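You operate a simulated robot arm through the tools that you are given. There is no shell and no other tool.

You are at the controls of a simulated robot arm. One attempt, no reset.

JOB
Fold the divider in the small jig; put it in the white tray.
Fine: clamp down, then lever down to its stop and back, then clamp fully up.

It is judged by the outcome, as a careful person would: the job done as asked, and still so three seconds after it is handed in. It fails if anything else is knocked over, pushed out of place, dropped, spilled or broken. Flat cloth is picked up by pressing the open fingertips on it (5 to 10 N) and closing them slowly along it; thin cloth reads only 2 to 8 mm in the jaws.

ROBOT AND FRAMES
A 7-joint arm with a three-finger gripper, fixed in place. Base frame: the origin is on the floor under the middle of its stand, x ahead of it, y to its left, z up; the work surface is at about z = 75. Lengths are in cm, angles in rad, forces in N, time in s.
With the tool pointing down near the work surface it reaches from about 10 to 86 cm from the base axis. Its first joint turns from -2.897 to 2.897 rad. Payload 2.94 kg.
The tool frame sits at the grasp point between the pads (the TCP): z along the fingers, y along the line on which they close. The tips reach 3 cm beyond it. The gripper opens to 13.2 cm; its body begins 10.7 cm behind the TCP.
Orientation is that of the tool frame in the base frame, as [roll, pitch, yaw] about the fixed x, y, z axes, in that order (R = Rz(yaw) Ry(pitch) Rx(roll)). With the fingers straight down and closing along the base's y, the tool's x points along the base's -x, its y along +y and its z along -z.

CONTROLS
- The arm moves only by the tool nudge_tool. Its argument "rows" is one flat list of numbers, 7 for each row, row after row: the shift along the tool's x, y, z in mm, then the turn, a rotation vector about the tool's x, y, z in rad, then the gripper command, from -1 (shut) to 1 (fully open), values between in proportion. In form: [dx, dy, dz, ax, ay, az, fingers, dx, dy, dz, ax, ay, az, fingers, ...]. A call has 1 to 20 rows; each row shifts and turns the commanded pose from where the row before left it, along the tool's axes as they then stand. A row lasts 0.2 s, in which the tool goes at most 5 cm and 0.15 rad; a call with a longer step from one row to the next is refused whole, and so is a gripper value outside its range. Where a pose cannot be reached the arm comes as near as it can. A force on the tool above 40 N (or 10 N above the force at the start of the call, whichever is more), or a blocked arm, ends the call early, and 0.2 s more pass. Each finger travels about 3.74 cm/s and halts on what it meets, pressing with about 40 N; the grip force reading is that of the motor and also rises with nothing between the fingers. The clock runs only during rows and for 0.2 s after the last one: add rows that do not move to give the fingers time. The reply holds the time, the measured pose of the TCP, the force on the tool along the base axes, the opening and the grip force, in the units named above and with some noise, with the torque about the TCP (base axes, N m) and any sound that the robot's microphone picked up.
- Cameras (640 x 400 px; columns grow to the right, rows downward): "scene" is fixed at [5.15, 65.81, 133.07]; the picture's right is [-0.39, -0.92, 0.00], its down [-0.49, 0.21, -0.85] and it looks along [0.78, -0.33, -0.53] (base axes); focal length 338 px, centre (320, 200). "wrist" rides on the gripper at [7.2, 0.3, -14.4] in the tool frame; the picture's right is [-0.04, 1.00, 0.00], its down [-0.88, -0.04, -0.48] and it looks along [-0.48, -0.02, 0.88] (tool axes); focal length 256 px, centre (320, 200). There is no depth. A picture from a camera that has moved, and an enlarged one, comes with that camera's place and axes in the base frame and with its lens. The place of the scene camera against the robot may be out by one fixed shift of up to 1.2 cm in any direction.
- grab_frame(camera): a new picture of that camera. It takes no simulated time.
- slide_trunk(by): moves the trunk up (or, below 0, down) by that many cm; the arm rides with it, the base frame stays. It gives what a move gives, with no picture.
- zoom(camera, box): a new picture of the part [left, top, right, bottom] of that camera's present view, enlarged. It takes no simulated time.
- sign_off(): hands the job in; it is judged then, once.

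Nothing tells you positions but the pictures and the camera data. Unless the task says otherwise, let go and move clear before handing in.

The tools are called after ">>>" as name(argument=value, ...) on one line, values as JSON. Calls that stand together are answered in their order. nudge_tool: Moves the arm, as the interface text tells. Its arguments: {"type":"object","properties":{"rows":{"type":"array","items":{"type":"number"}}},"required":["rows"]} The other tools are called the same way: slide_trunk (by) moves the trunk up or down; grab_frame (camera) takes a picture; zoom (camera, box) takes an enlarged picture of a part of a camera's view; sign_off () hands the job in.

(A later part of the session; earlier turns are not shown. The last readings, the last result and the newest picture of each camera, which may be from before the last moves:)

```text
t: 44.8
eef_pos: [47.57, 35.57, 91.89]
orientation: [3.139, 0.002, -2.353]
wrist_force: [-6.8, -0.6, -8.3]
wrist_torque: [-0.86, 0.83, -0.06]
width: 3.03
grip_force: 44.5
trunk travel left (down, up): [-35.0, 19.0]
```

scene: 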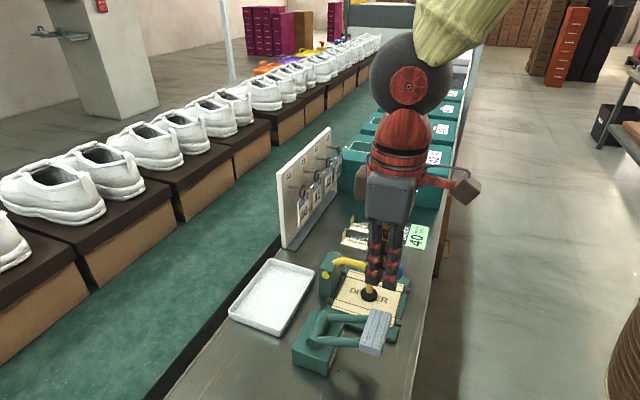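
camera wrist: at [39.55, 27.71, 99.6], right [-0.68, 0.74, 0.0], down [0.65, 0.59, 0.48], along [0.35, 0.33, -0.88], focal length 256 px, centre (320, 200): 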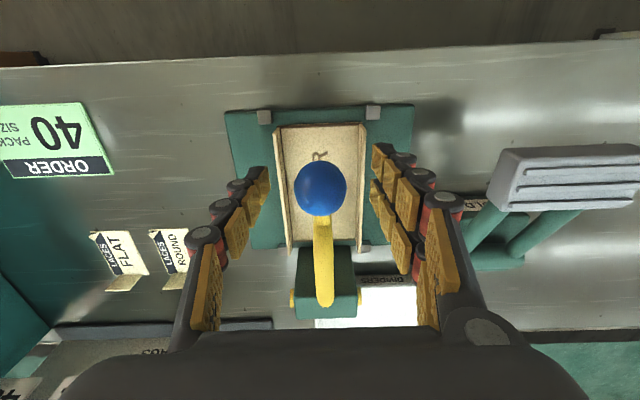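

>>> nudge_tool(rows=[-4.8, 0, -4, 0, 0, 0, -0.575, -4.9, 0, -4, 0, 0, 0, -0.575, -5.1, 0, -3.6, 0, 0, 0, -0.575, -5.2, 0, -3.6, 0, 0, 0, -0.575, -5.5, 0, -3.2, 0, 0, 0, -0.575, -5.5, 0, -3.2, 0, 0, 0, -0.575, 0, 0, 0, 0, 0, 0, -0.575])

>>> zoom(camera="scene", box=[260, 160, 420, 320])

```text
t: 46.4
eef_pos: [49.65, 37.72, 93.82]
orientation: [-3.141, 0.003, -2.353]
wrist_force: [4.0, -8.5, -11.7]
wrist_torque: [-0.77, 0.67, 0.07]
width: 3.05
grip_force: 45.0
trunk travel left (down, up): [-35.0, 19.0]
```

```text
2.50 times, centred on (340, 240) of scene
camera zoom: at [5.15, 65.81, 133.07], right [-0.39, -0.92, 0.0], down [-0.49, 0.21, -0.85], along [0.78, -0.33, -0.53], focal length 846 px, centre (270, 100)
```

zoom: 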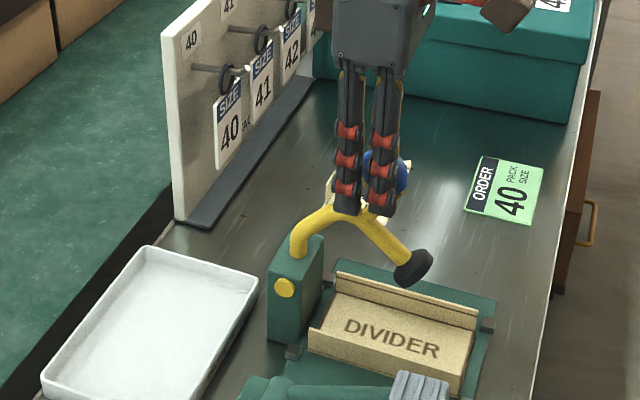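

Going well; the clamp is past halfway. I'll continue.

>>> nudge_tool(rows=[-5.7, -0.5, -2.3, 0, 0, 0, -0.575, -5.8, 0, -2.5, 0, 0, 0, -0.575, -6, 0, -2.2, 0, 0, 0, -0.575, -6, 0, -2.2, 0, 0, 0, -0.575, -6.1, 0, -1.6, 0, 0, 0, -0.575, -6.2, 0, -1.6, 0, 0, 0, -0.575, 0, 0, 0, 0, 0, 0, -0.575])

```text
t: 48.0
eef_pos: [52.28, 40.32, 95.0]
orientation: [3.141, 0.001, -2.354]
wrist_force: [-0.6, -2.7, -24.1]
wrist_torque: [-0.67, 0.75, -0.06]
width: 3.06
grip_force: 45.5
trunk travel left (down, up): [-35.0, 19.0]
```

>>> nudge_tool(rows=[-6.2, 0, 0.6, 0, 0, 0, -0.575, -6.3, 0, 0, 0, 0, 0, -0.575, -6.3, 0, -0.5, 0, 0, 0, -0.575, -6.4, 0, -0.6, 0, 0, 0, -0.575, 0, 0, 0, 0, 0, 0, -0.575])

```text
t: 49.2
eef_pos: [54.22, 42.13, 95.23]
orientation: [3.141, 0.006, -2.354]
wrist_force: [-9.3, 2.9, -9.3]
wrist_torque: [-0.42, 0.58, -0.09]
width: 3.06
grip_force: 45.3
trunk travel left (down, up): [-35.0, 19.0]
```

>>> nudge_tool(rows=[-6.4, 0, 0.2, 0, 0, 0, -0.575, -6.4, 0, 0.3, 0, 0, 0, -0.575, -6.4, 0, 0.6, 0, 0, 0, -0.575, -6.4, 0, 0.7, 0, 0, 0, -0.575, 0, 0, 0, 0, 0, 0, -0.575])

```text
t: 50.4
eef_pos: [55.79, 43.8, 95.03]
orientation: [3.141, 0.005, -2.353]
wrist_force: [-8.8, -2.7, -10.8]
wrist_torque: [-0.66, 0.45, -0.03]
width: 3.0
grip_force: 44.5
trunk travel left (down, up): [-35.0, 19.0]
```

>>> nudge_tool(rows=[-4, 0, 1.3, 0, 0, 0, -0.575, -4, 0, 0.8, 0, 0, 0, -0.575, -4, 0, 0.8, 0, 0, 0, -0.575, -3, 0, 0.7, 0, 0, 0, -0.575, 0, 0, 0, 0, 0, 0, -0.575])

>>> grab_frame(camera="wrist")

>>> zoom(camera="scene", box=[260, 160, 420, 320])

```text
t: 51.6
eef_pos: [56.76, 44.93, 94.66]
orientation: [3.141, 0.003, -2.353]
wrist_force: [-12.4, -3.0, -14.7]
wrist_torque: [-0.58, 0.38, -0.08]
width: 2.96
grip_force: 45.4
trunk travel left (down, up): [-35.0, 19.0]
```

```text
taken
camera wrist: at [51.66, 39.9, 109.07], right [-0.68, 0.73, 0.0], down [0.65, 0.6, 0.48], along [0.35, 0.32, -0.88], focal length 256 px, centre (320, 200)
```

wrist: 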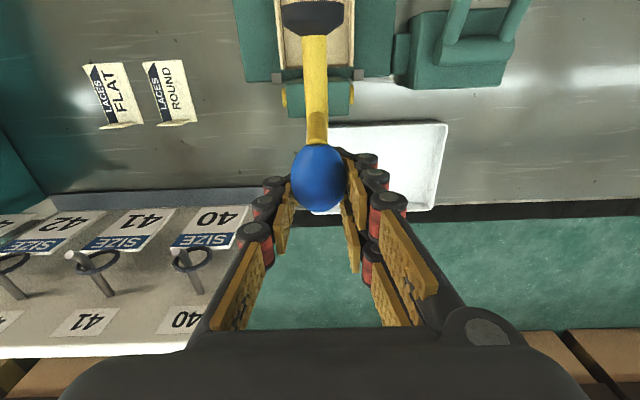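

```text
2.50 times, centred on (340, 240) of scene
camera zoom: at [5.15, 65.81, 133.07], right [-0.39, -0.92, 0.0], down [-0.49, 0.21, -0.85], along [0.78, -0.33, -0.53], focal length 846 px, centre (270, 100)
```

zoom: 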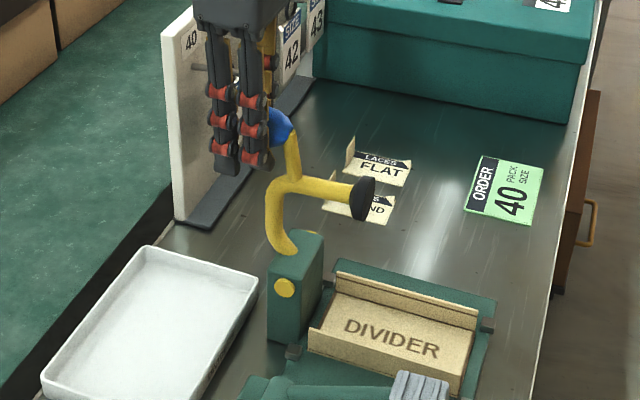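

The clamp is almost back to its original position, but the knob has slipped a little in the grip and may be a degree or two short. I'll push a bit further to feel its upper stop.

>>> nudge_tool(rows=[-3, 0, 0.6, 0, 0, 0, -0.575, -3, 0, 0.6, 0, 0, 0, -0.575, -3, 0, 0.6, 0, 0, 0, -0.575, 0, 0, 0, 0, 0, 0, -0.575])

>>> zoom(camera="scene", box=[270, 190, 430, 300])

```text
t: 52.6
eef_pos: [57.61, 45.5, 94.55]
orientation: [3.139, 0.002, -2.353]
wrist_force: [-13.3, -3.7, -17.2]
wrist_torque: [-0.55, 0.37, -0.16]
width: 2.96
grip_force: 44.8
trunk travel left (down, up): [-35.0, 19.0]
```

```text
3.64 times, centred on (350, 245) of scene
camera zoom: at [5.15, 65.81, 133.07], right [-0.39, -0.92, 0.0], down [-0.49, 0.21, -0.85], along [0.78, -0.33, -0.53], focal length 1230 px, centre (211, 36)
```

zoom: 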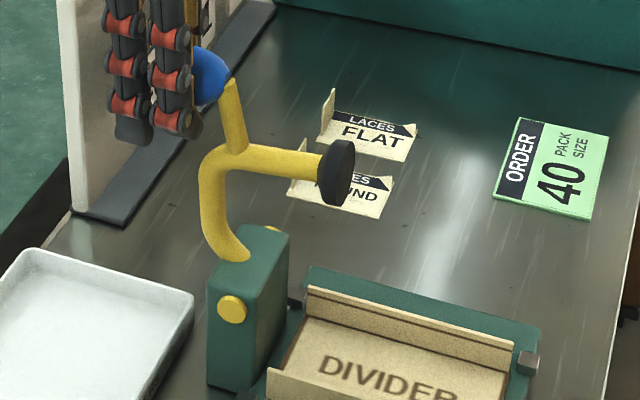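

Comparing with the first image, the clamp is still about 4° short of its original position. I'll push further and a little lower.

>>> nudge_tool(rows=[-3, 0, 1.5, 0, 0, 0, -0.575, -3, 0, 1, 0, 0, 0, -0.575, -3, 0, 1, 0, 0, 0, -0.575, -3, 0, 1, 0, 0, 0, -0.575, 0, 0, 0, 0, 0, 0, -0.575])

>>> zoom(camera="scene", box=[270, 190, 430, 300])

>>> grab_frame(camera="wrist")

```text
t: 53.8
eef_pos: [58.77, 46.73, 94.56]
orientation: [3.141, 0.014, -2.355]
wrist_force: [-2.1, 3.9, 3.8]
wrist_torque: [0.18, 0.14, -0.18]
width: 3.24
grip_force: 0.4
trunk travel left (down, up): [-35.0, 19.0]
```

```text
3.64 times, centred on (350, 245) of scene
camera zoom: at [5.15, 65.81, 133.07], right [-0.39, -0.92, 0.0], down [-0.49, 0.21, -0.85], along [0.78, -0.33, -0.53], focal length 1230 px, centre (211, 36)
```

zoom: 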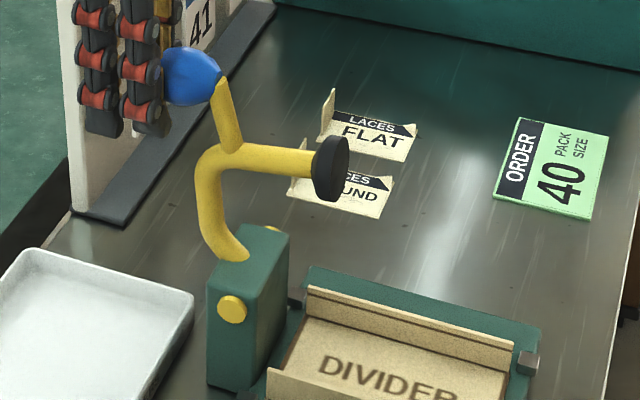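

```text
taken
camera wrist: at [53.47, 41.57, 108.86], right [-0.68, 0.74, 0.0], down [0.64, 0.59, 0.49], along [0.36, 0.33, -0.87], focal length 256 px, centre (320, 200)
```

wrist: 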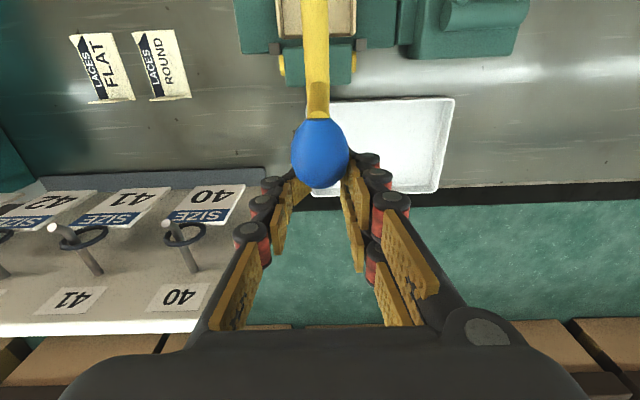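

The clamp is back exactly where it started, fully up, and the fingers slipped free of the knob. I'll open, rise straight up, and then look at the folded divider.

>>> nudge_tool(rows=[0, 0, 0, 0, 0, 0, -0.3, 0, 0, 0, 0, 0, 0, 0, 0, 0, 0, 0, 0, 0, 0.1, 0, 0, 0, 0, 0, 0, 0.1, 0, 0, -20, 0, 0, 0, 0.1, 0, 0, -30, 0, 0, 0, 0.1, 0, 0, -40, 0, 0, 0, 0.1, 0, 0, -40, 0, 0, 0, 0.1, 0, 0, -30, 0, 0, 0, 0.1, 0, 0, 0, 0, 0, 0, 0.1])

>>> grab_frame(camera="wrist")

>>> zoom(camera="scene", box=[270, 190, 430, 350])

```text
t: 56.0
eef_pos: [58.37, 46.12, 110.11]
orientation: [3.139, 0.004, -2.353]
wrist_force: [0.2, 0.0, 0.1]
wrist_torque: [-0.01, 0.01, -0.02]
width: 7.28
grip_force: 0.1
trunk travel left (down, up): [-35.0, 19.0]
```

```text
taken
camera wrist: at [53.13, 41.12, 124.49], right [-0.68, 0.74, 0.0], down [0.65, 0.59, 0.48], along [0.35, 0.33, -0.88], focal length 256 px, centre (320, 200)
```

wrist: 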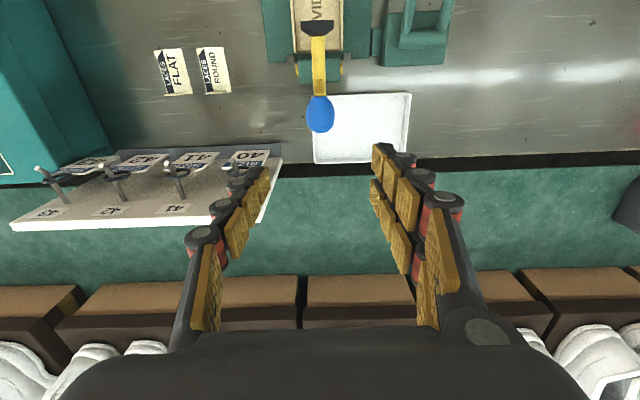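

```text
2.50 times, centred on (350, 270) of scene
camera zoom: at [5.15, 65.81, 133.07], right [-0.39, -0.92, 0.0], down [-0.49, 0.21, -0.85], along [0.78, -0.33, -0.53], focal length 846 px, centre (245, 25)
```

zoom: 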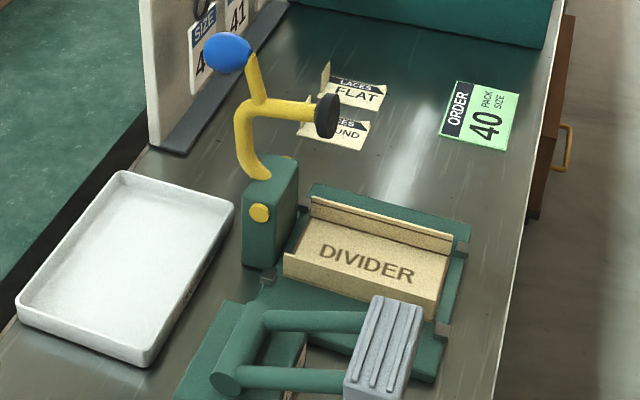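

The clamp and lever are both back in place, and the folded divider is a U-channel about 13 cm long on the jig. I'll move back over the robot side for a close look before choosing a grasp.

>>> nudge_tool(rows=[40, 0, 0, 0, 0, 0, 0.3, 40, 0, 0, 0, 0, 0, 0.5, 40, 0, 0, 0, 0, 0, 0.5, 40, 0, 0, 0, 0, 0, 0.5, 40, 0, 0, 0, 0, 0, 0.5, 20, 0, 20, 0, 0, 0, 0.5, 0, 0, 40, 0, 0, 0, 0.5, 0, 0, 40, 0, 0, 0, 0.5, 0, 0, 0, 0, 0, 0, 0.5])

>>> grab_frame(camera="wrist")

>>> zoom(camera="wrist", box=[220, 80, 460, 280])

```text
t: 58.0
eef_pos: [42.86, 30.79, 100.09]
orientation: [3.14, 0.006, -2.352]
wrist_force: [0.3, 1.0, 0.2]
wrist_torque: [0.01, 0.04, 0.01]
width: 9.93
grip_force: 0.1
trunk travel left (down, up): [-35.0, 19.0]
```

```text
taken
camera wrist: at [37.53, 25.7, 114.47], right [-0.68, 0.74, 0.0], down [0.65, 0.59, 0.48], along [0.35, 0.33, -0.88], focal length 256 px, centre (320, 200)
```

wrist: 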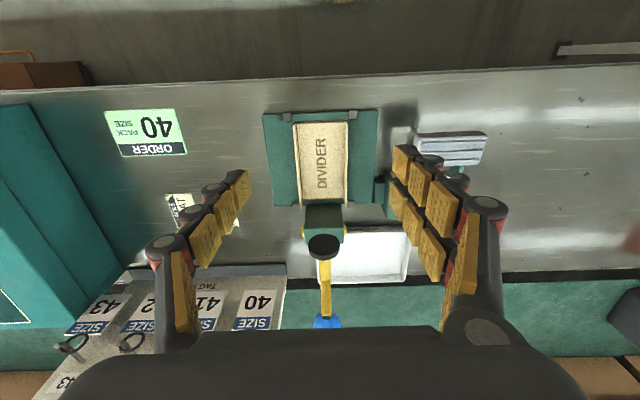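

```text
2.00 times, centred on (340, 180) of wrist
camera zoom: at [37.53, 25.7, 114.47], right [-0.68, 0.74, 0.0], down [0.65, 0.59, 0.48], along [0.35, 0.33, -0.88], focal length 512 px, centre (280, 240)
```

zoom: 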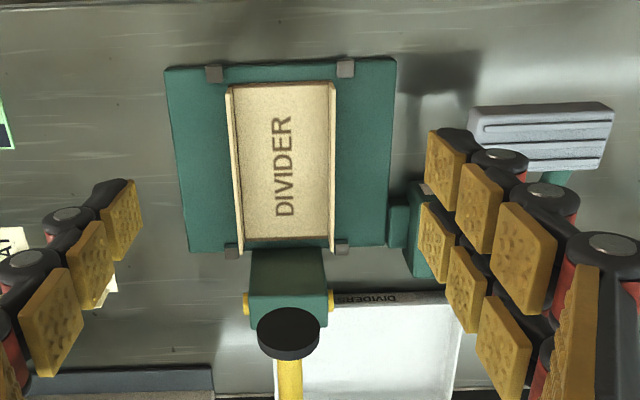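

>>> zoom(camera="wrist", box=[255, 100, 385, 215])

>>> zoom(camera="scene", box=[310, 255, 420, 345])

```text
3.48 times, centred on (320, 158) of wrist
camera zoom: at [37.53, 25.7, 114.47], right [-0.68, 0.74, 0.0], down [0.65, 0.59, 0.48], along [0.35, 0.33, -0.88], focal length 890 px, centre (320, 348)
```

zoom: 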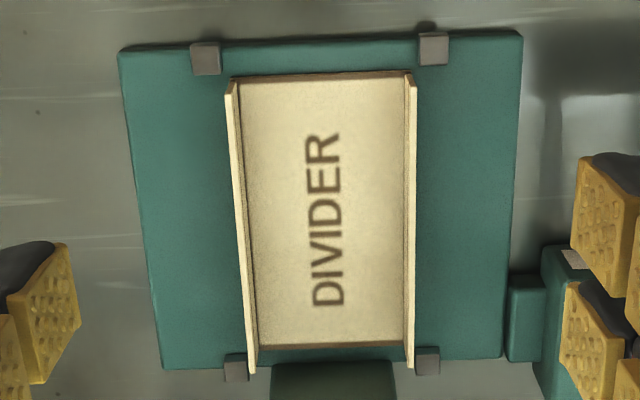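

```text
4.44 times, centred on (365, 300) of scene
camera zoom: at [5.15, 65.81, 133.07], right [-0.39, -0.92, 0.0], down [-0.49, 0.21, -0.85], along [0.78, -0.33, -0.53], focal length 1504 px, centre (120, -244)
```

zoom: 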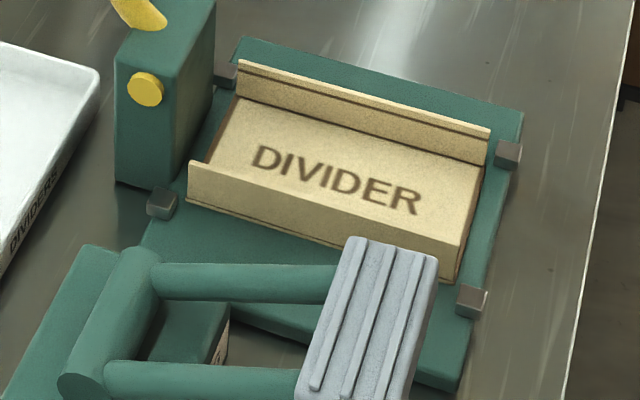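

The folded divider spans about e1 4.9–12.2 and e2 52–65.3, with flaps about 2.2 cm high. I'll grasp it lightly across both flaps near e2=56.5, clear of the raised clamp pad and the lever paddle. First I'll descend partway and check.

>>> nudge_tool(rows=[-22, 0, 0, 0, 0, 0, 0.42, -22, 0, 0, 0, 0, 0, 0.42, 0, 0, 30, 0, 0, 0, 0.42, 0, 0, 30, 0, 0, 0, 0.42, 0, 0, 30, 0, 0, 0, 0.42, 0, 0, 30, 0, 0, 0, 0.42, 0, 0, 30, 0, 0, 0, 0.42, 0, 0, 0, 0, 0, 0, 0.42])

>>> grab_frame(camera="wrist")

>>> zoom(camera="scene", box=[290, 200, 430, 350])

```text
t: 59.8
eef_pos: [45.88, 33.99, 85.24]
orientation: [3.14, 0.001, -2.354]
wrist_force: [-0.1, 0.0, -0.2]
wrist_torque: [-0.01, 0.01, 0.0]
width: 9.38
grip_force: 0.0
trunk travel left (down, up): [-35.0, 19.0]
```

```text
taken
camera wrist: at [40.66, 28.99, 99.51], right [-0.68, 0.74, 0.0], down [0.65, 0.59, 0.48], along [0.35, 0.33, -0.88], focal length 256 px, centre (320, 200)
```

wrist: 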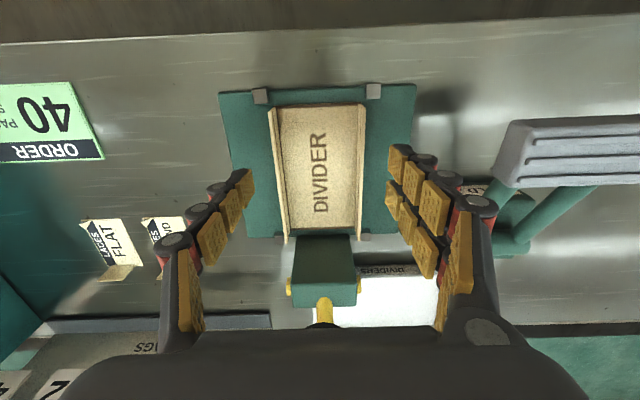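

```text
2.67 times, centred on (360, 275) of scene
camera zoom: at [5.15, 65.81, 133.07], right [-0.39, -0.92, 0.0], down [-0.49, 0.21, -0.85], along [0.78, -0.33, -0.53], focal length 902 px, centre (213, 0)
```

zoom: 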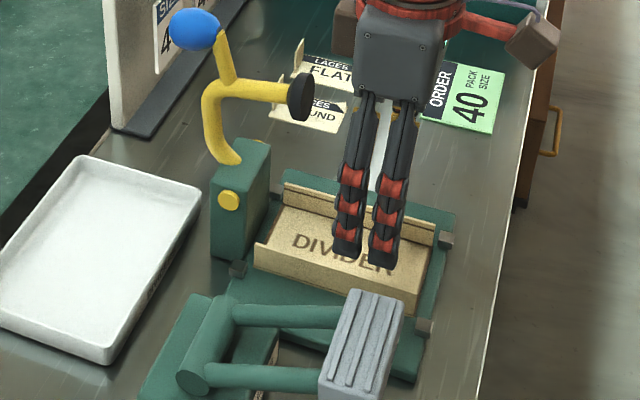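

Clearances look good. I'll lower so the fingertips straddle the flaps just above the jig plate, watching for contact.

>>> nudge_tool(rows=[0, 0, 15, 0, 0, 0, 0.42, 0, 0, 15, 0, 0, 0, 0.42, 0, 0, 8, 0, 0, 0, 0.42, 0, 0, 4, 0, 0, 0, 0.42, 0, 0, 4, 0, 0, 0, 0.42, 0, 0, 0, 0, 0, 0, 0.42])

>>> grab_frame(camera="wrist")

>>> zoom(camera="scene", box=[290, 200, 430, 350])

```text
t: 61.2
eef_pos: [45.85, 34.13, 80.63]
orientation: [3.14, 0.004, -2.355]
wrist_force: [-0.3, -0.5, -0.6]
wrist_torque: [-0.05, -0.02, 0.01]
width: 9.37
grip_force: 0.1
trunk travel left (down, up): [-35.0, 19.0]
```

```text
taken
camera wrist: at [40.73, 28.95, 94.86], right [-0.68, 0.74, 0.0], down [0.65, 0.59, 0.48], along [0.35, 0.33, -0.88], focal length 256 px, centre (320, 200)
```

wrist: 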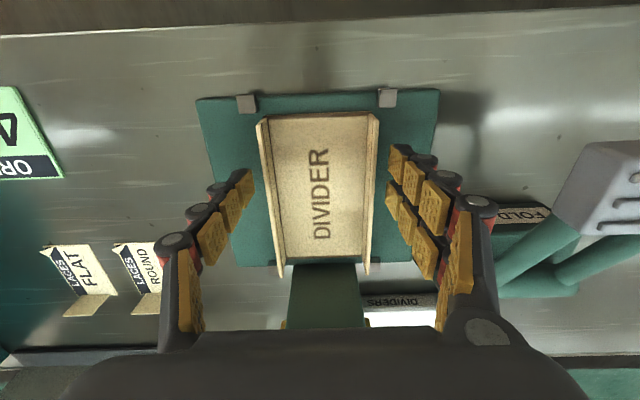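

```text
2.67 times, centred on (360, 275) of scene
camera zoom: at [5.15, 65.81, 133.07], right [-0.39, -0.92, 0.0], down [-0.49, 0.21, -0.85], along [0.78, -0.33, -0.53], focal length 902 px, centre (213, 0)
```

zoom: 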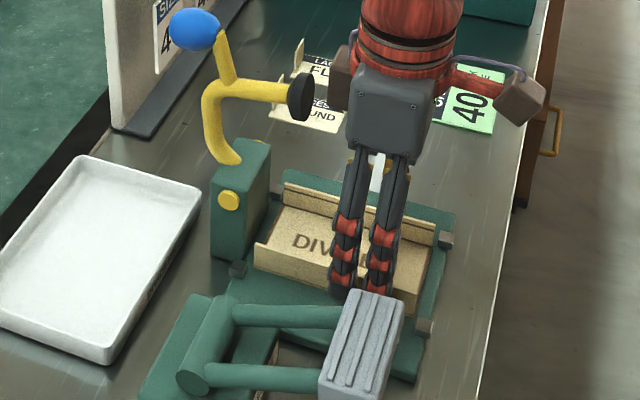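

I'll lower a little more in small steps for better overlap on the flaps.

>>> nudge_tool(rows=[0, 0, 2, 0, 0, 0, 0.42, 0, 0, 2, 0, 0, 0, 0.42, 0, 0, 2, 0, 0, 0, 0.42, 0, 0, 0, 0, 0, 0, 0.42])

```text
t: 62.2
eef_pos: [45.91, 34.07, 79.85]
orientation: [3.141, 0.003, -2.355]
wrist_force: [1.7, 0.5, -0.3]
wrist_torque: [-0.01, 0.02, 0.02]
width: 9.37
grip_force: 0.0
trunk travel left (down, up): [-35.0, 19.0]
```

No contact with the plate yet, so this is a good height. I'll close slowly towards the flaps.

>>> nudge_tool(rows=[0, 0, 0, 0, 0, 0, 0.3, 0, 0, 0, 0, 0, 0, 0.25, 0, 0, 0, 0, 0, 0, 0.2, 0, 0, 0, 0, 0, 0, 0.17, 0, 0, 0, 0, 0, 0, 0.15, 0, 0, 0, 0, 0, 0, 0.15])

>>> grab_frame(camera="wrist")

```text
t: 63.6
eef_pos: [46.05, 34.11, 79.9]
orientation: [3.14, 0.003, -2.353]
wrist_force: [-1.0, 0.7, -0.2]
wrist_torque: [0.03, 0.01, 0.0]
width: 7.63
grip_force: 0.2
trunk travel left (down, up): [-35.0, 19.0]
```

```text
taken
camera wrist: at [40.74, 28.99, 94.32], right [-0.68, 0.74, 0.0], down [0.65, 0.59, 0.48], along [0.35, 0.33, -0.88], focal length 256 px, centre (320, 200)
```

wrist: 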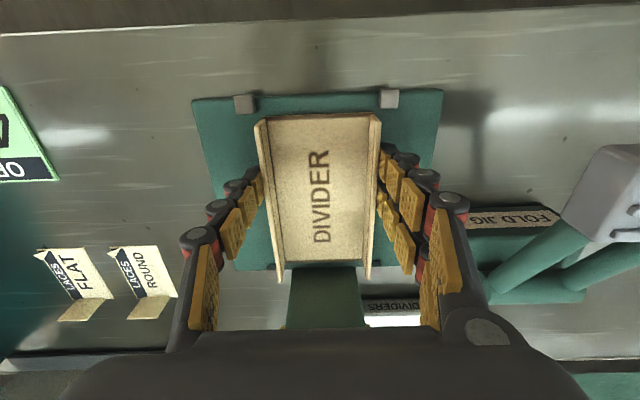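

>>> nudge_tool(rows=[0, 0, 0, 0, 0, 0, 0.13, 0, 0, 0, 0, 0, 0, 0.11, 0, 0, 0, 0, 0, 0, 0.09, 0, 0, 0, 0, 0, 0, 0.09])

```text
t: 64.6
eef_pos: [46.08, 34.0, 79.9]
orientation: [3.141, 0.004, -2.354]
wrist_force: [-0.7, 0.7, 2.7]
wrist_torque: [-0.03, 0.04, -0.01]
width: 7.48
grip_force: 39.9
trunk travel left (down, up): [-35.0, 19.0]
```

Contact at 7.48 cm. That force is more than needed, so I'll ease it and check that the flaps aren't bending.

>>> nudge_tool(rows=[0, 0, 0, 0, 0, 0, 0.115, 0, 0, 0, 0, 0, 0, 0.115])

>>> zoom(camera="wrist", box=[220, 90, 420, 290])

>>> zoom(camera="scene", box=[290, 220, 430, 350])

```text
t: 65.2
eef_pos: [46.01, 34.05, 80.02]
orientation: [3.14, 0.003, -2.352]
wrist_force: [-0.8, 0.6, 4.0]
wrist_torque: [-0.03, 0.0, -0.04]
width: 7.44
grip_force: 40.2
trunk travel left (down, up): [-35.0, 19.0]
```

```text
2.00 times, centred on (320, 190) of wrist
camera zoom: at [40.74, 28.99, 94.33], right [-0.68, 0.74, 0.0], down [0.65, 0.59, 0.48], along [0.35, 0.33, -0.88], focal length 512 px, centre (320, 220)
```

zoom: 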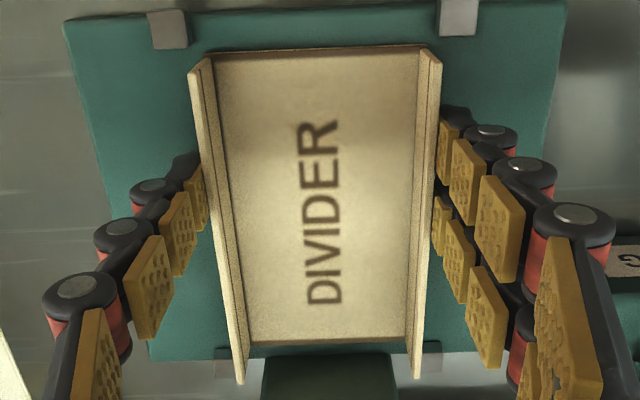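

```text
3.08 times, centred on (360, 285) of scene
camera zoom: at [5.15, 65.81, 133.07], right [-0.39, -0.92, 0.0], down [-0.49, 0.21, -0.85], along [0.78, -0.33, -0.53], focal length 1041 px, centre (197, -62)
```

zoom: 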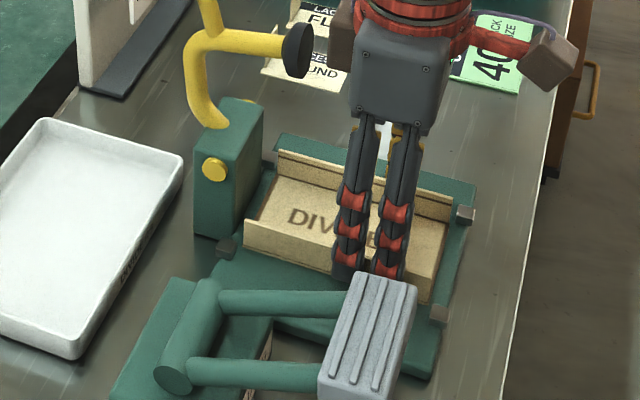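

The flaps stay upright under the grip. I'll lift slowly by 4 cm, staying below the clamp pad, and check.

>>> nudge_tool(rows=[0, 0, -4, 0, 0, 0, 0.1, 0, 0, -6, 0, 0, 0, 0.1, 0, 0, -8, 0, 0, 0, 0.1, 0, 0, -8, 0, 0, 0, 0.1, 0, 0, -8, 0, 0, 0, 0.1, 0, 0, 0, 0, 0, 0, 0.1])

>>> grab_frame(camera="wrist")

>>> zoom(camera="scene", box=[290, 200, 430, 350])

```text
t: 66.6
eef_pos: [46.12, 33.96, 83.35]
orientation: [3.142, 0.004, -2.353]
wrist_force: [-0.1, 0.1, -0.3]
wrist_torque: [-0.03, -0.01, -0.04]
width: 7.47
grip_force: 40.1
trunk travel left (down, up): [-35.0, 19.0]
```

```text
taken
camera wrist: at [40.82, 28.97, 97.65], right [-0.68, 0.74, 0.0], down [0.65, 0.59, 0.48], along [0.35, 0.33, -0.88], focal length 256 px, centre (320, 200)
```

wrist: 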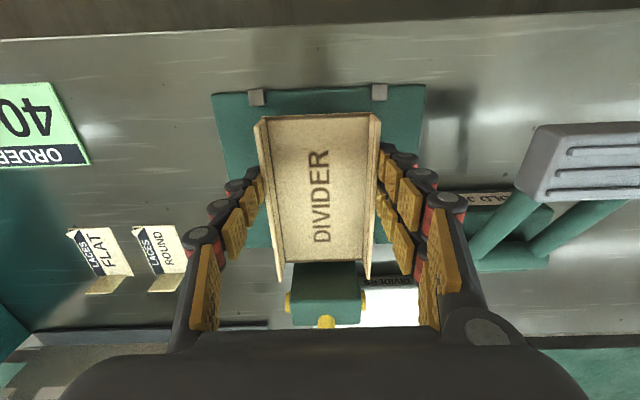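

```text
2.67 times, centred on (360, 275) of scene
camera zoom: at [5.15, 65.81, 133.07], right [-0.39, -0.92, 0.0], down [-0.49, 0.21, -0.85], along [0.78, -0.33, -0.53], focal length 902 px, centre (213, 0)
```

zoom: 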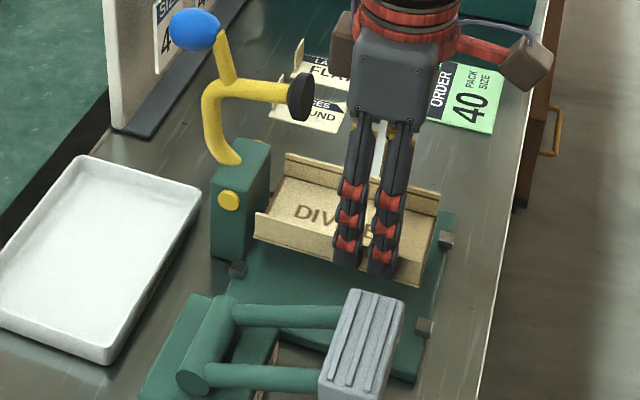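

The divider is held securely and lifted clear of the jig. I'll slide it back towards the robot, out from under the clamp pad, and then raise it high.

>>> nudge_tool(rows=[20, 0, 0, 0, 0, 0, 0.1, 20, 0, 0, 0, 0, 0, 0.1, 20, 0, 0, 0, 0, 0, 0.1, 20, 0, 0, 0, 0, 0, 0.1, 0, 0, -20, 0, 0, 0, 0.1, 0, 0, -30, 0, 0, 0, 0.1, 0, 0, -30, 0, 0, 0, 0.1, 0, 0, -30, 0, 0, 0, 0.1, 0, 0, -30, 0, 0, 0, 0.1, 0, 0, -30, 0, 0, 0, 0.1, 0, 0, -30, 0, 0, 0, 0.1, 0, 0, -30, 0, 0, 0, 0.1, 0, 0, -30, 0, 0, 0, 0.1, 0, 0, 0, 0, 0, 0, 0.1])

>>> grab_frame(camera="wrist")

>>> grab_frame(camera="scene")

>>> zoom(camera="scene", box=[215, 240, 335, 350])

```text
t: 69.6
eef_pos: [40.32, 28.28, 109.01]
orientation: [3.141, 0.005, -2.353]
wrist_force: [0.5, 0.0, 0.0]
wrist_torque: [0.01, 0.04, 0.0]
width: 7.47
grip_force: 40.1
trunk travel left (down, up): [-35.0, 19.0]
```

```text
taken
camera wrist: at [35.07, 23.28, 123.5], right [-0.68, 0.74, 0.0], down [0.65, 0.59, 0.48], along [0.35, 0.33, -0.88], focal length 256 px, centre (320, 200)
```

wrist: 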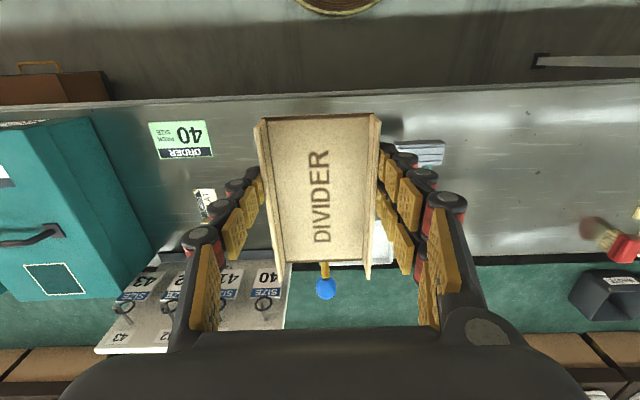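

```text
taken
```

scene: 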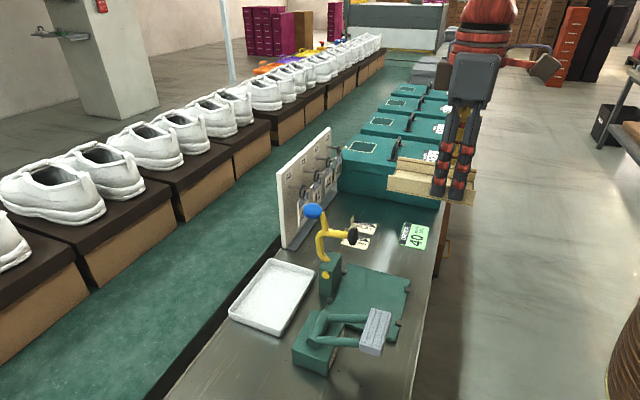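

```text
3.64 times, centred on (275, 295) of scene
camera zoom: at [5.15, 65.81, 133.07], right [-0.39, -0.92, 0.0], down [-0.49, 0.21, -0.85], along [0.78, -0.33, -0.53], focal length 1230 px, centre (484, -146)
```

zoom: 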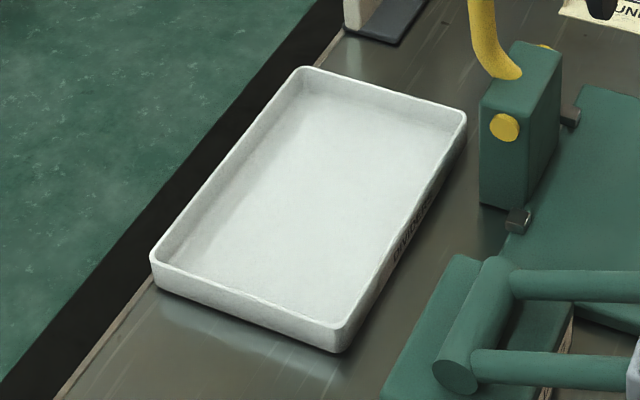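

The divider is held well and clear. The tray is about 12 cm (e2) by 17.5 cm (e1), so the 13 cm divider must be turned 90° to fit lengthwise. I'll rotate here, high above everything.

>>> nudge_tool(rows=[0, 0, -3, 0, 0, 0.1428, 0.1, 0, 0, 0, 0, 0, 0.1428, 0.1, 0, 0, 0, 0, 0, 0.1428, 0.1, 0, 0, 0, 0, 0, 0.1428, 0.1, 0, 0, 0, 0, 0, 0.1428, 0.1, 0, 0, 0, 0, 0, 0.1428, 0.1, 0, 0, 0, 0, 0, 0.1428, 0.1, 0, 0, 0, 0, 0, 0.1428, 0.1, 0, 0, 0, 0, 0, 0.1428, 0.1, 0, 0, 0, 0, 0, 0.1428, 0.1, 0, 0, 0, 0, 0, 0.1428, 0.1, 0, 0, 0, 0, 0, 0, 0.1])

>>> grab_frame(camera="wrist")

```text
t: 72.2
eef_pos: [40.37, 28.19, 109.52]
orientation: [3.138, -0.003, 2.357]
wrist_force: [0.3, -0.2, -0.2]
wrist_torque: [-0.02, 0.0, 0.06]
width: 7.46
grip_force: 40.5
trunk travel left (down, up): [-35.0, 19.0]
```

```text
taken
camera wrist: at [35.48, 33.37, 123.95], right [0.74, 0.68, 0.0], down [0.59, -0.65, 0.47], along [0.32, -0.35, -0.88], focal length 256 px, centre (320, 200)
```

wrist: 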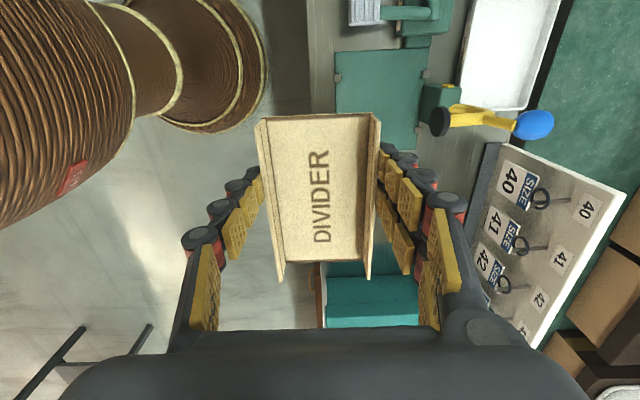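

Rotated cleanly. Next I'll carry it over above the tray, staying high.

>>> nudge_tool(rows=[24, 0, 0, 0, 0, 0, 0.1, 24, 0, 0, 0, 0, 0, 0.1, 24, 0, 0, 0, 0, 0, 0.1, 25, 0, 0, 0, 0, 0, 0.1, 0, 30, 0, 0, 0, 0, 0.1, 0, 30, 0, 0, 0, 0, 0.1, 0, 30, 0, 0, 0, 0, 0.1, 0, 30, 0, 0, 0, 0, 0.1, 0, 30, 0, 0, 0, 0, 0.1, 0, 30, 0, 0, 0, 0, 0.1, 0, 30, 0, 0, 0, 0, 0.1, 0, 30, 0, 0, 0, 0, 0.1, 0, 30, 0, 0, 0, 0, 0.1, 0, 29, 0, 0, 0, 0, 0.1, 0, 0, 0, 0, 0, 0, 0.1])

>>> grab_frame(camera="wrist")

>>> grab_frame(camera="scene")

```text
t: 75.4
eef_pos: [54.41, 56.19, 109.88]
orientation: [3.138, -0.003, 2.36]
wrist_force: [-0.5, 0.2, -0.4]
wrist_torque: [0.03, -0.01, 0.05]
width: 7.46
grip_force: 39.7
trunk travel left (down, up): [-35.0, 19.0]
```

```text
taken
camera wrist: at [49.66, 61.43, 124.18], right [0.73, 0.68, 0.0], down [0.6, -0.65, 0.47], along [0.32, -0.35, -0.88], focal length 256 px, centre (320, 200)
```

wrist: 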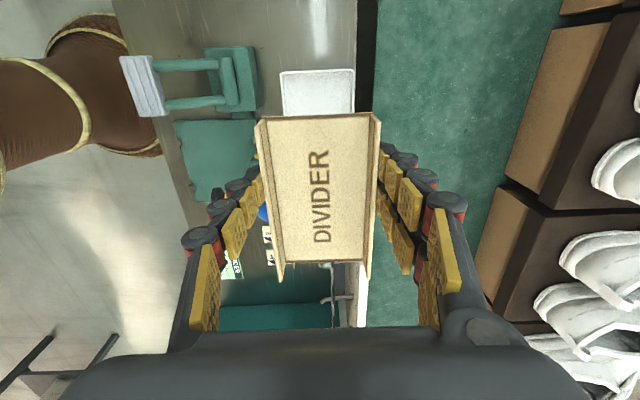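

```text
taken
```

scene: 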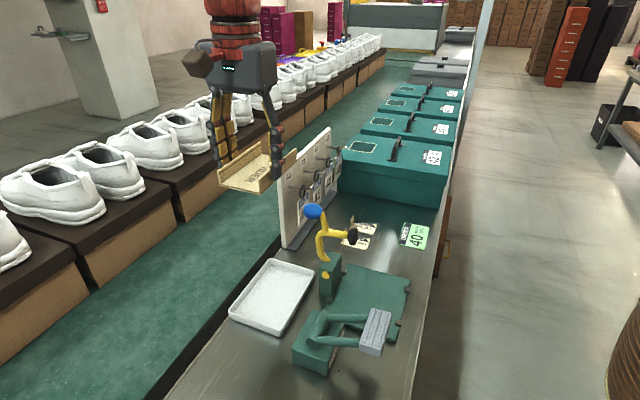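

Over the tray. To stay clear of the clamp knob on the way down, I'll shift 2 cm away from it and descend partway, then look again.

>>> nudge_tool(rows=[10, 1, 0, 0, 0, 0, 0.1, 10, 1, 0, 0, 0, 0, 0.1, 0, 0, 25, 0, 0, 0, 0.1, 0, 0, 25, 0, 0, 0, 0.1, 0, 0, 25, 0, 0, 0, 0.1, 0, 0, 25, 0, 0, 0, 0.1, 0, 0, 25, 0, 0, 0, 0.1, 0, 0, 25, 0, 0, 0, 0.1, 0, 0, 25, 0, 0, 0, 0.1, 0, 0, 20, 0, 0, 0, 0.1, 0, 0, 0, 0, 0, 0, 0.1])

>>> grab_frame(camera="wrist")

>>> zoom(camera="scene", box=[200, 160, 360, 340])

```text
t: 77.8
eef_pos: [53.29, 57.9, 90.1]
orientation: [3.14, -0.002, 2.359]
wrist_force: [-0.2, 0.4, -0.4]
wrist_torque: [0.01, -0.01, 0.0]
width: 7.49
grip_force: 40.1
trunk travel left (down, up): [-35.0, 19.0]
```

```text
taken
camera wrist: at [48.49, 63.05, 104.54], right [0.73, 0.68, 0.0], down [0.6, -0.65, 0.47], along [0.32, -0.35, -0.88], focal length 256 px, centre (320, 200)
```

wrist: 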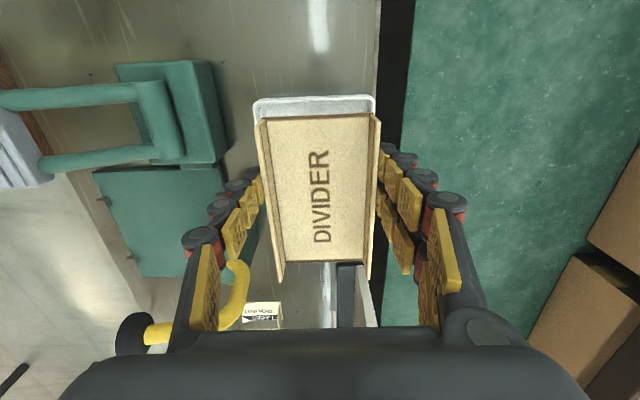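

```text
2.22 times, centred on (280, 250) of scene
camera zoom: at [5.15, 65.81, 133.07], right [-0.39, -0.92, 0.0], down [-0.49, 0.21, -0.85], along [0.78, -0.33, -0.53], focal length 752 px, centre (409, 89)
```

zoom: 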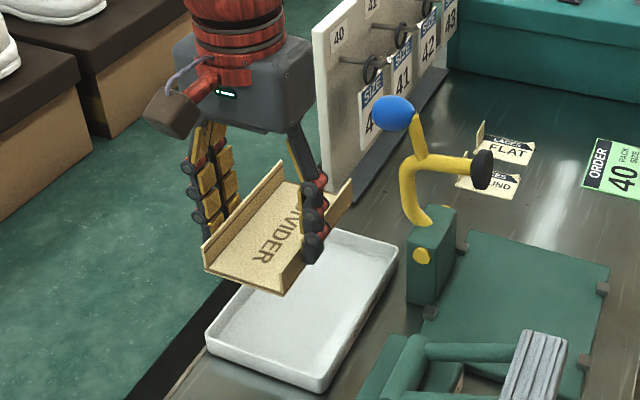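

Relative to the tray centre I'm about 5 mm too far towards the conveyor. I'll lower a bit, then shift into alignment with the tray and re-check.

>>> nudge_tool(rows=[0, -2.5, 10, 0, 0, 0, 0.1, 0, -2.5, 10, 0, 0, 0, 0.1, -9, 0, 0, 0, 0, 0, 0.1, -9, 0, 0, 0, 0, 0, 0.1, 0, 0, 15, 0, 0, 0, 0.1, 0, 0, 10, 0, 0, 0, 0.1, 0, 0, 0, 0, 0, 0, 0.1])

>>> grab_frame(camera="wrist")

>>> zoom(camera="scene", box=[210, 190, 350, 350])

```text
t: 79.4
eef_pos: [54.22, 56.29, 85.61]
orientation: [3.138, -0.002, 2.359]
wrist_force: [0.5, 0.0, -1.0]
wrist_torque: [0.01, 0.0, -0.03]
width: 7.45
grip_force: 40.1
trunk travel left (down, up): [-35.0, 19.0]
```

```text
taken
camera wrist: at [49.37, 61.48, 100.08], right [0.73, 0.68, 0.0], down [0.6, -0.65, 0.47], along [0.32, -0.35, -0.88], focal length 256 px, centre (320, 200)
```

wrist: 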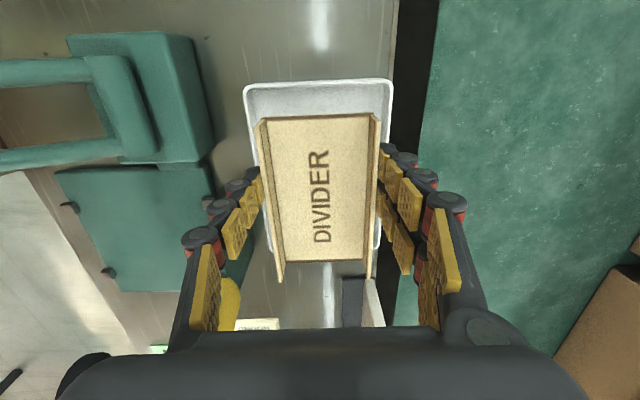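

```text
2.50 times, centred on (280, 270) of scene
camera zoom: at [5.15, 65.81, 133.07], right [-0.39, -0.92, 0.0], down [-0.49, 0.21, -0.85], along [0.78, -0.33, -0.53], focal length 846 px, centre (420, 25)
```

zoom: 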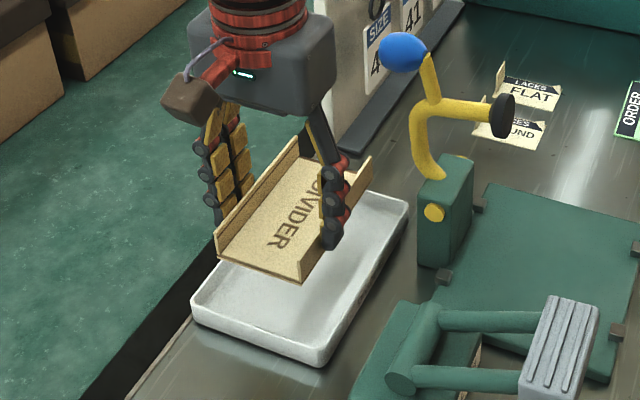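

Centred and parallel with the tray. I'll lower to just above the rim and check finger clearance against the tray walls.

>>> nudge_tool(rows=[0, 0, 10, 0, 0, 0, 0.1, 0, 0, 10, 0, 0, 0, 0.1, 0, 0, 10, 0, 0, 0, 0.1, 0, 0, 8, 0, 0, 0, 0.1, 0, 0, 0, 0, 0, 0, 0.1])

>>> grab_frame(camera="wrist")

>>> zoom(camera="wrist", box=[200, 60, 440, 290])

>>> zoom(camera="scene", box=[220, 220, 340, 340])

```text
t: 80.6
eef_pos: [54.21, 56.31, 81.83]
orientation: [3.138, -0.003, 2.359]
wrist_force: [0.0, -0.7, -0.4]
wrist_torque: [-0.04, 0.0, -0.01]
width: 7.48
grip_force: 39.3
trunk travel left (down, up): [-35.0, 19.0]
```

```text
taken
camera wrist: at [49.46, 61.5, 96.28], right [0.73, 0.68, 0.0], down [0.6, -0.65, 0.47], along [0.32, -0.35, -0.88], focal length 256 px, centre (320, 200)
```

wrist: 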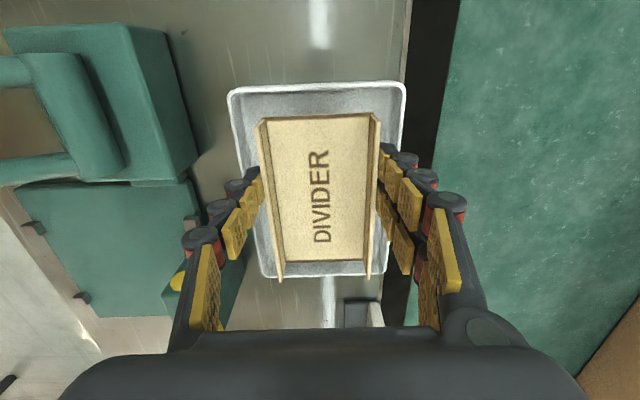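

```text
1.74 times, centred on (320, 175) of wrist
camera zoom: at [49.46, 61.5, 96.28], right [0.73, 0.68, 0.0], down [0.6, -0.65, 0.47], along [0.32, -0.35, -0.88], focal length 445 px, centre (320, 244)
```

zoom: 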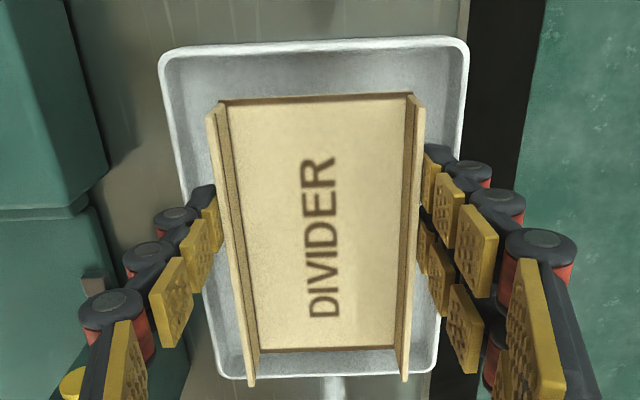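

```text
3.33 times, centred on (280, 280) of scene
camera zoom: at [5.15, 65.81, 133.07], right [-0.39, -0.92, 0.0], down [-0.49, 0.21, -0.85], along [0.78, -0.33, -0.53], focal length 1128 px, centre (453, -67)
```

zoom: 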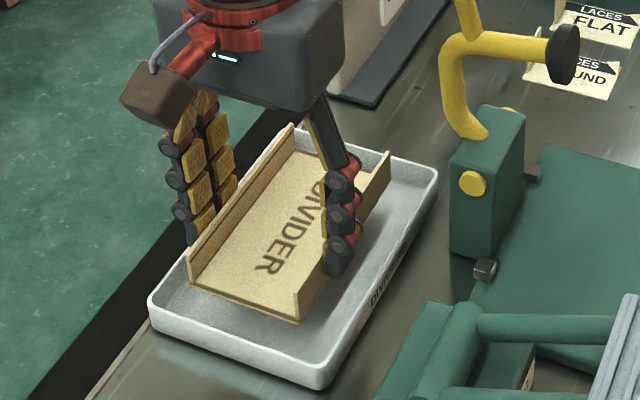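

There's about 0.4–0.6 cm clearance between each fingertip and the tray wall, and only the very tips go below the rim. I'll shift 1 mm and lower slowly, watching the force.

>>> nudge_tool(rows=[0, -1, 4, 0, 0, 0, 0.1, 0, 0, 4, 0, 0, 0, 0.1, 0, 0, 3, 0, 0, 0, 0.1, 0, 0, 3, 0, 0, 0, 0.1, 0, 0, 2, 0, 0, 0, 0.1, 0, 0, 0, 0, 0, 0, 0.1])

>>> zoom(camera="wrist", box=[200, 60, 440, 290])

>>> zoom(camera="scene", box=[220, 220, 340, 340])

```text
t: 82.0
eef_pos: [54.14, 56.21, 80.34]
orientation: [3.137, -0.002, 2.359]
wrist_force: [-0.2, -0.4, -0.4]
wrist_torque: [0.01, -0.04, 0.01]
width: 7.5
grip_force: 40.2
trunk travel left (down, up): [-35.0, 19.0]
```

```text
1.74 times, centred on (320, 175) of wrist
camera zoom: at [49.31, 61.41, 94.72], right [0.73, 0.68, 0.0], down [0.6, -0.65, 0.47], along [0.32, -0.35, -0.88], focal length 445 px, centre (320, 244)
```

zoom: 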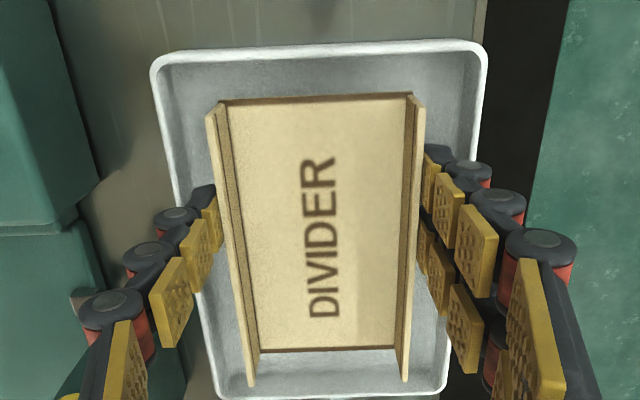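

```text
3.33 times, centred on (280, 280) of scene
camera zoom: at [5.15, 65.81, 133.07], right [-0.39, -0.92, 0.0], down [-0.49, 0.21, -0.85], along [0.78, -0.33, -0.53], focal length 1128 px, centre (453, -67)
```

zoom: 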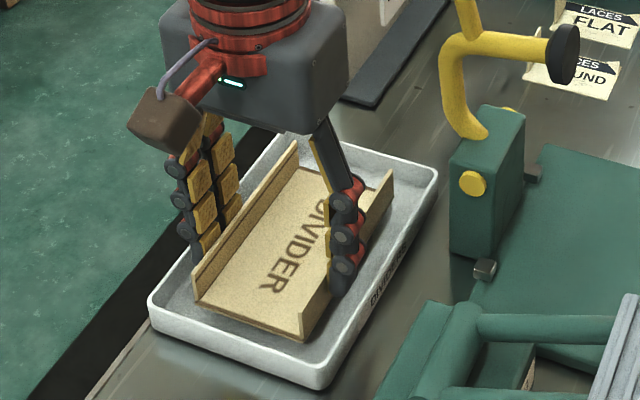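

>>> nudge_tool(rows=[0, 1, 2, 0, 0, 0, 0.1, 0, 0, 2, 0, 0, 0, 0.1, 0, 0, 2, 0, 0, 0, 0.1, 0, 0, 1, 0, 0, 0, 0.1, 0, 0, 0, 0, 0, 0, 0.1])

```text
t: 83.2
eef_pos: [54.13, 56.21, 79.6]
orientation: [3.138, -0.002, 2.36]
wrist_force: [-0.1, 0.4, -0.2]
wrist_torque: [0.04, 0.06, -0.03]
width: 7.45
grip_force: 40.1
trunk travel left (down, up): [-35.0, 19.0]
```

>>> nudge_tool(rows=[0, 0, 1, 0, 0, 0, 0.1, 0, 0, 1, 0, 0, 0, 0.1, 0, 0, 1, 0, 0, 0, 0.1, 0, 0, 0, 0, 0, 0, 0.1])

>>> zoom(camera="wrist", box=[200, 60, 440, 290])

>>> zoom(camera="scene", box=[220, 240, 320, 330])

```text
t: 84.2
eef_pos: [54.22, 56.33, 79.3]
orientation: [3.137, -0.001, 2.36]
wrist_force: [0.3, 0.4, 1.1]
wrist_torque: [-0.01, 0.0, 0.0]
width: 7.45
grip_force: 40.3
trunk travel left (down, up): [-35.0, 19.0]
```

```text
1.74 times, centred on (320, 175) of wrist
camera zoom: at [49.41, 61.5, 93.72], right [0.73, 0.68, 0.0], down [0.6, -0.65, 0.47], along [0.32, -0.35, -0.88], focal length 445 px, centre (320, 244)
```

zoom: 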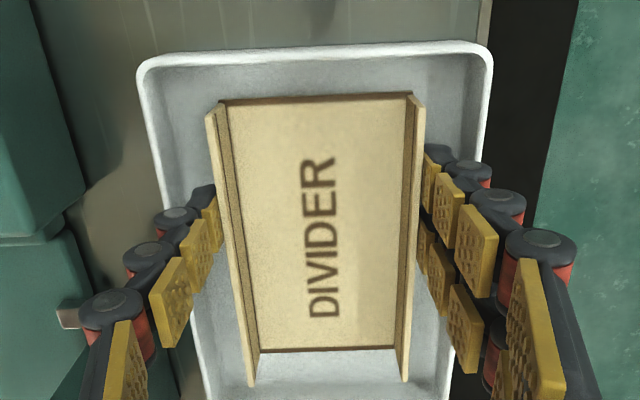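

```text
4.44 times, centred on (270, 285) of scene
camera zoom: at [5.15, 65.81, 133.07], right [-0.39, -0.92, 0.0], down [-0.49, 0.21, -0.85], along [0.78, -0.33, -0.53], focal length 1504 px, centre (542, -178)
```

zoom: 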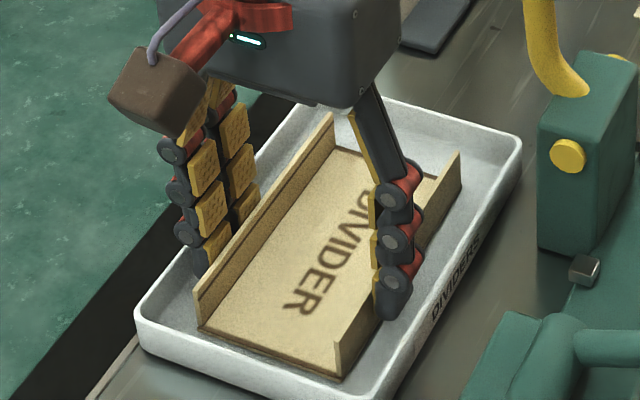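

It's nearly on the tray floor. A couple more 1 mm steps.

>>> nudge_tool(rows=[0, 0, 1, 0, 0, 0, 0.1, 0, 0, 1, 0, 0, 0, 0.1, 0, 0, 0, 0, 0, 0, 0.1])

```text
t: 85.0
eef_pos: [54.21, 56.32, 79.1]
orientation: [3.137, -0.003, 2.36]
wrist_force: [-0.3, -0.6, 5.7]
wrist_torque: [-0.52, -0.21, -0.01]
width: 7.45
grip_force: 39.8
trunk travel left (down, up): [-35.0, 19.0]
```

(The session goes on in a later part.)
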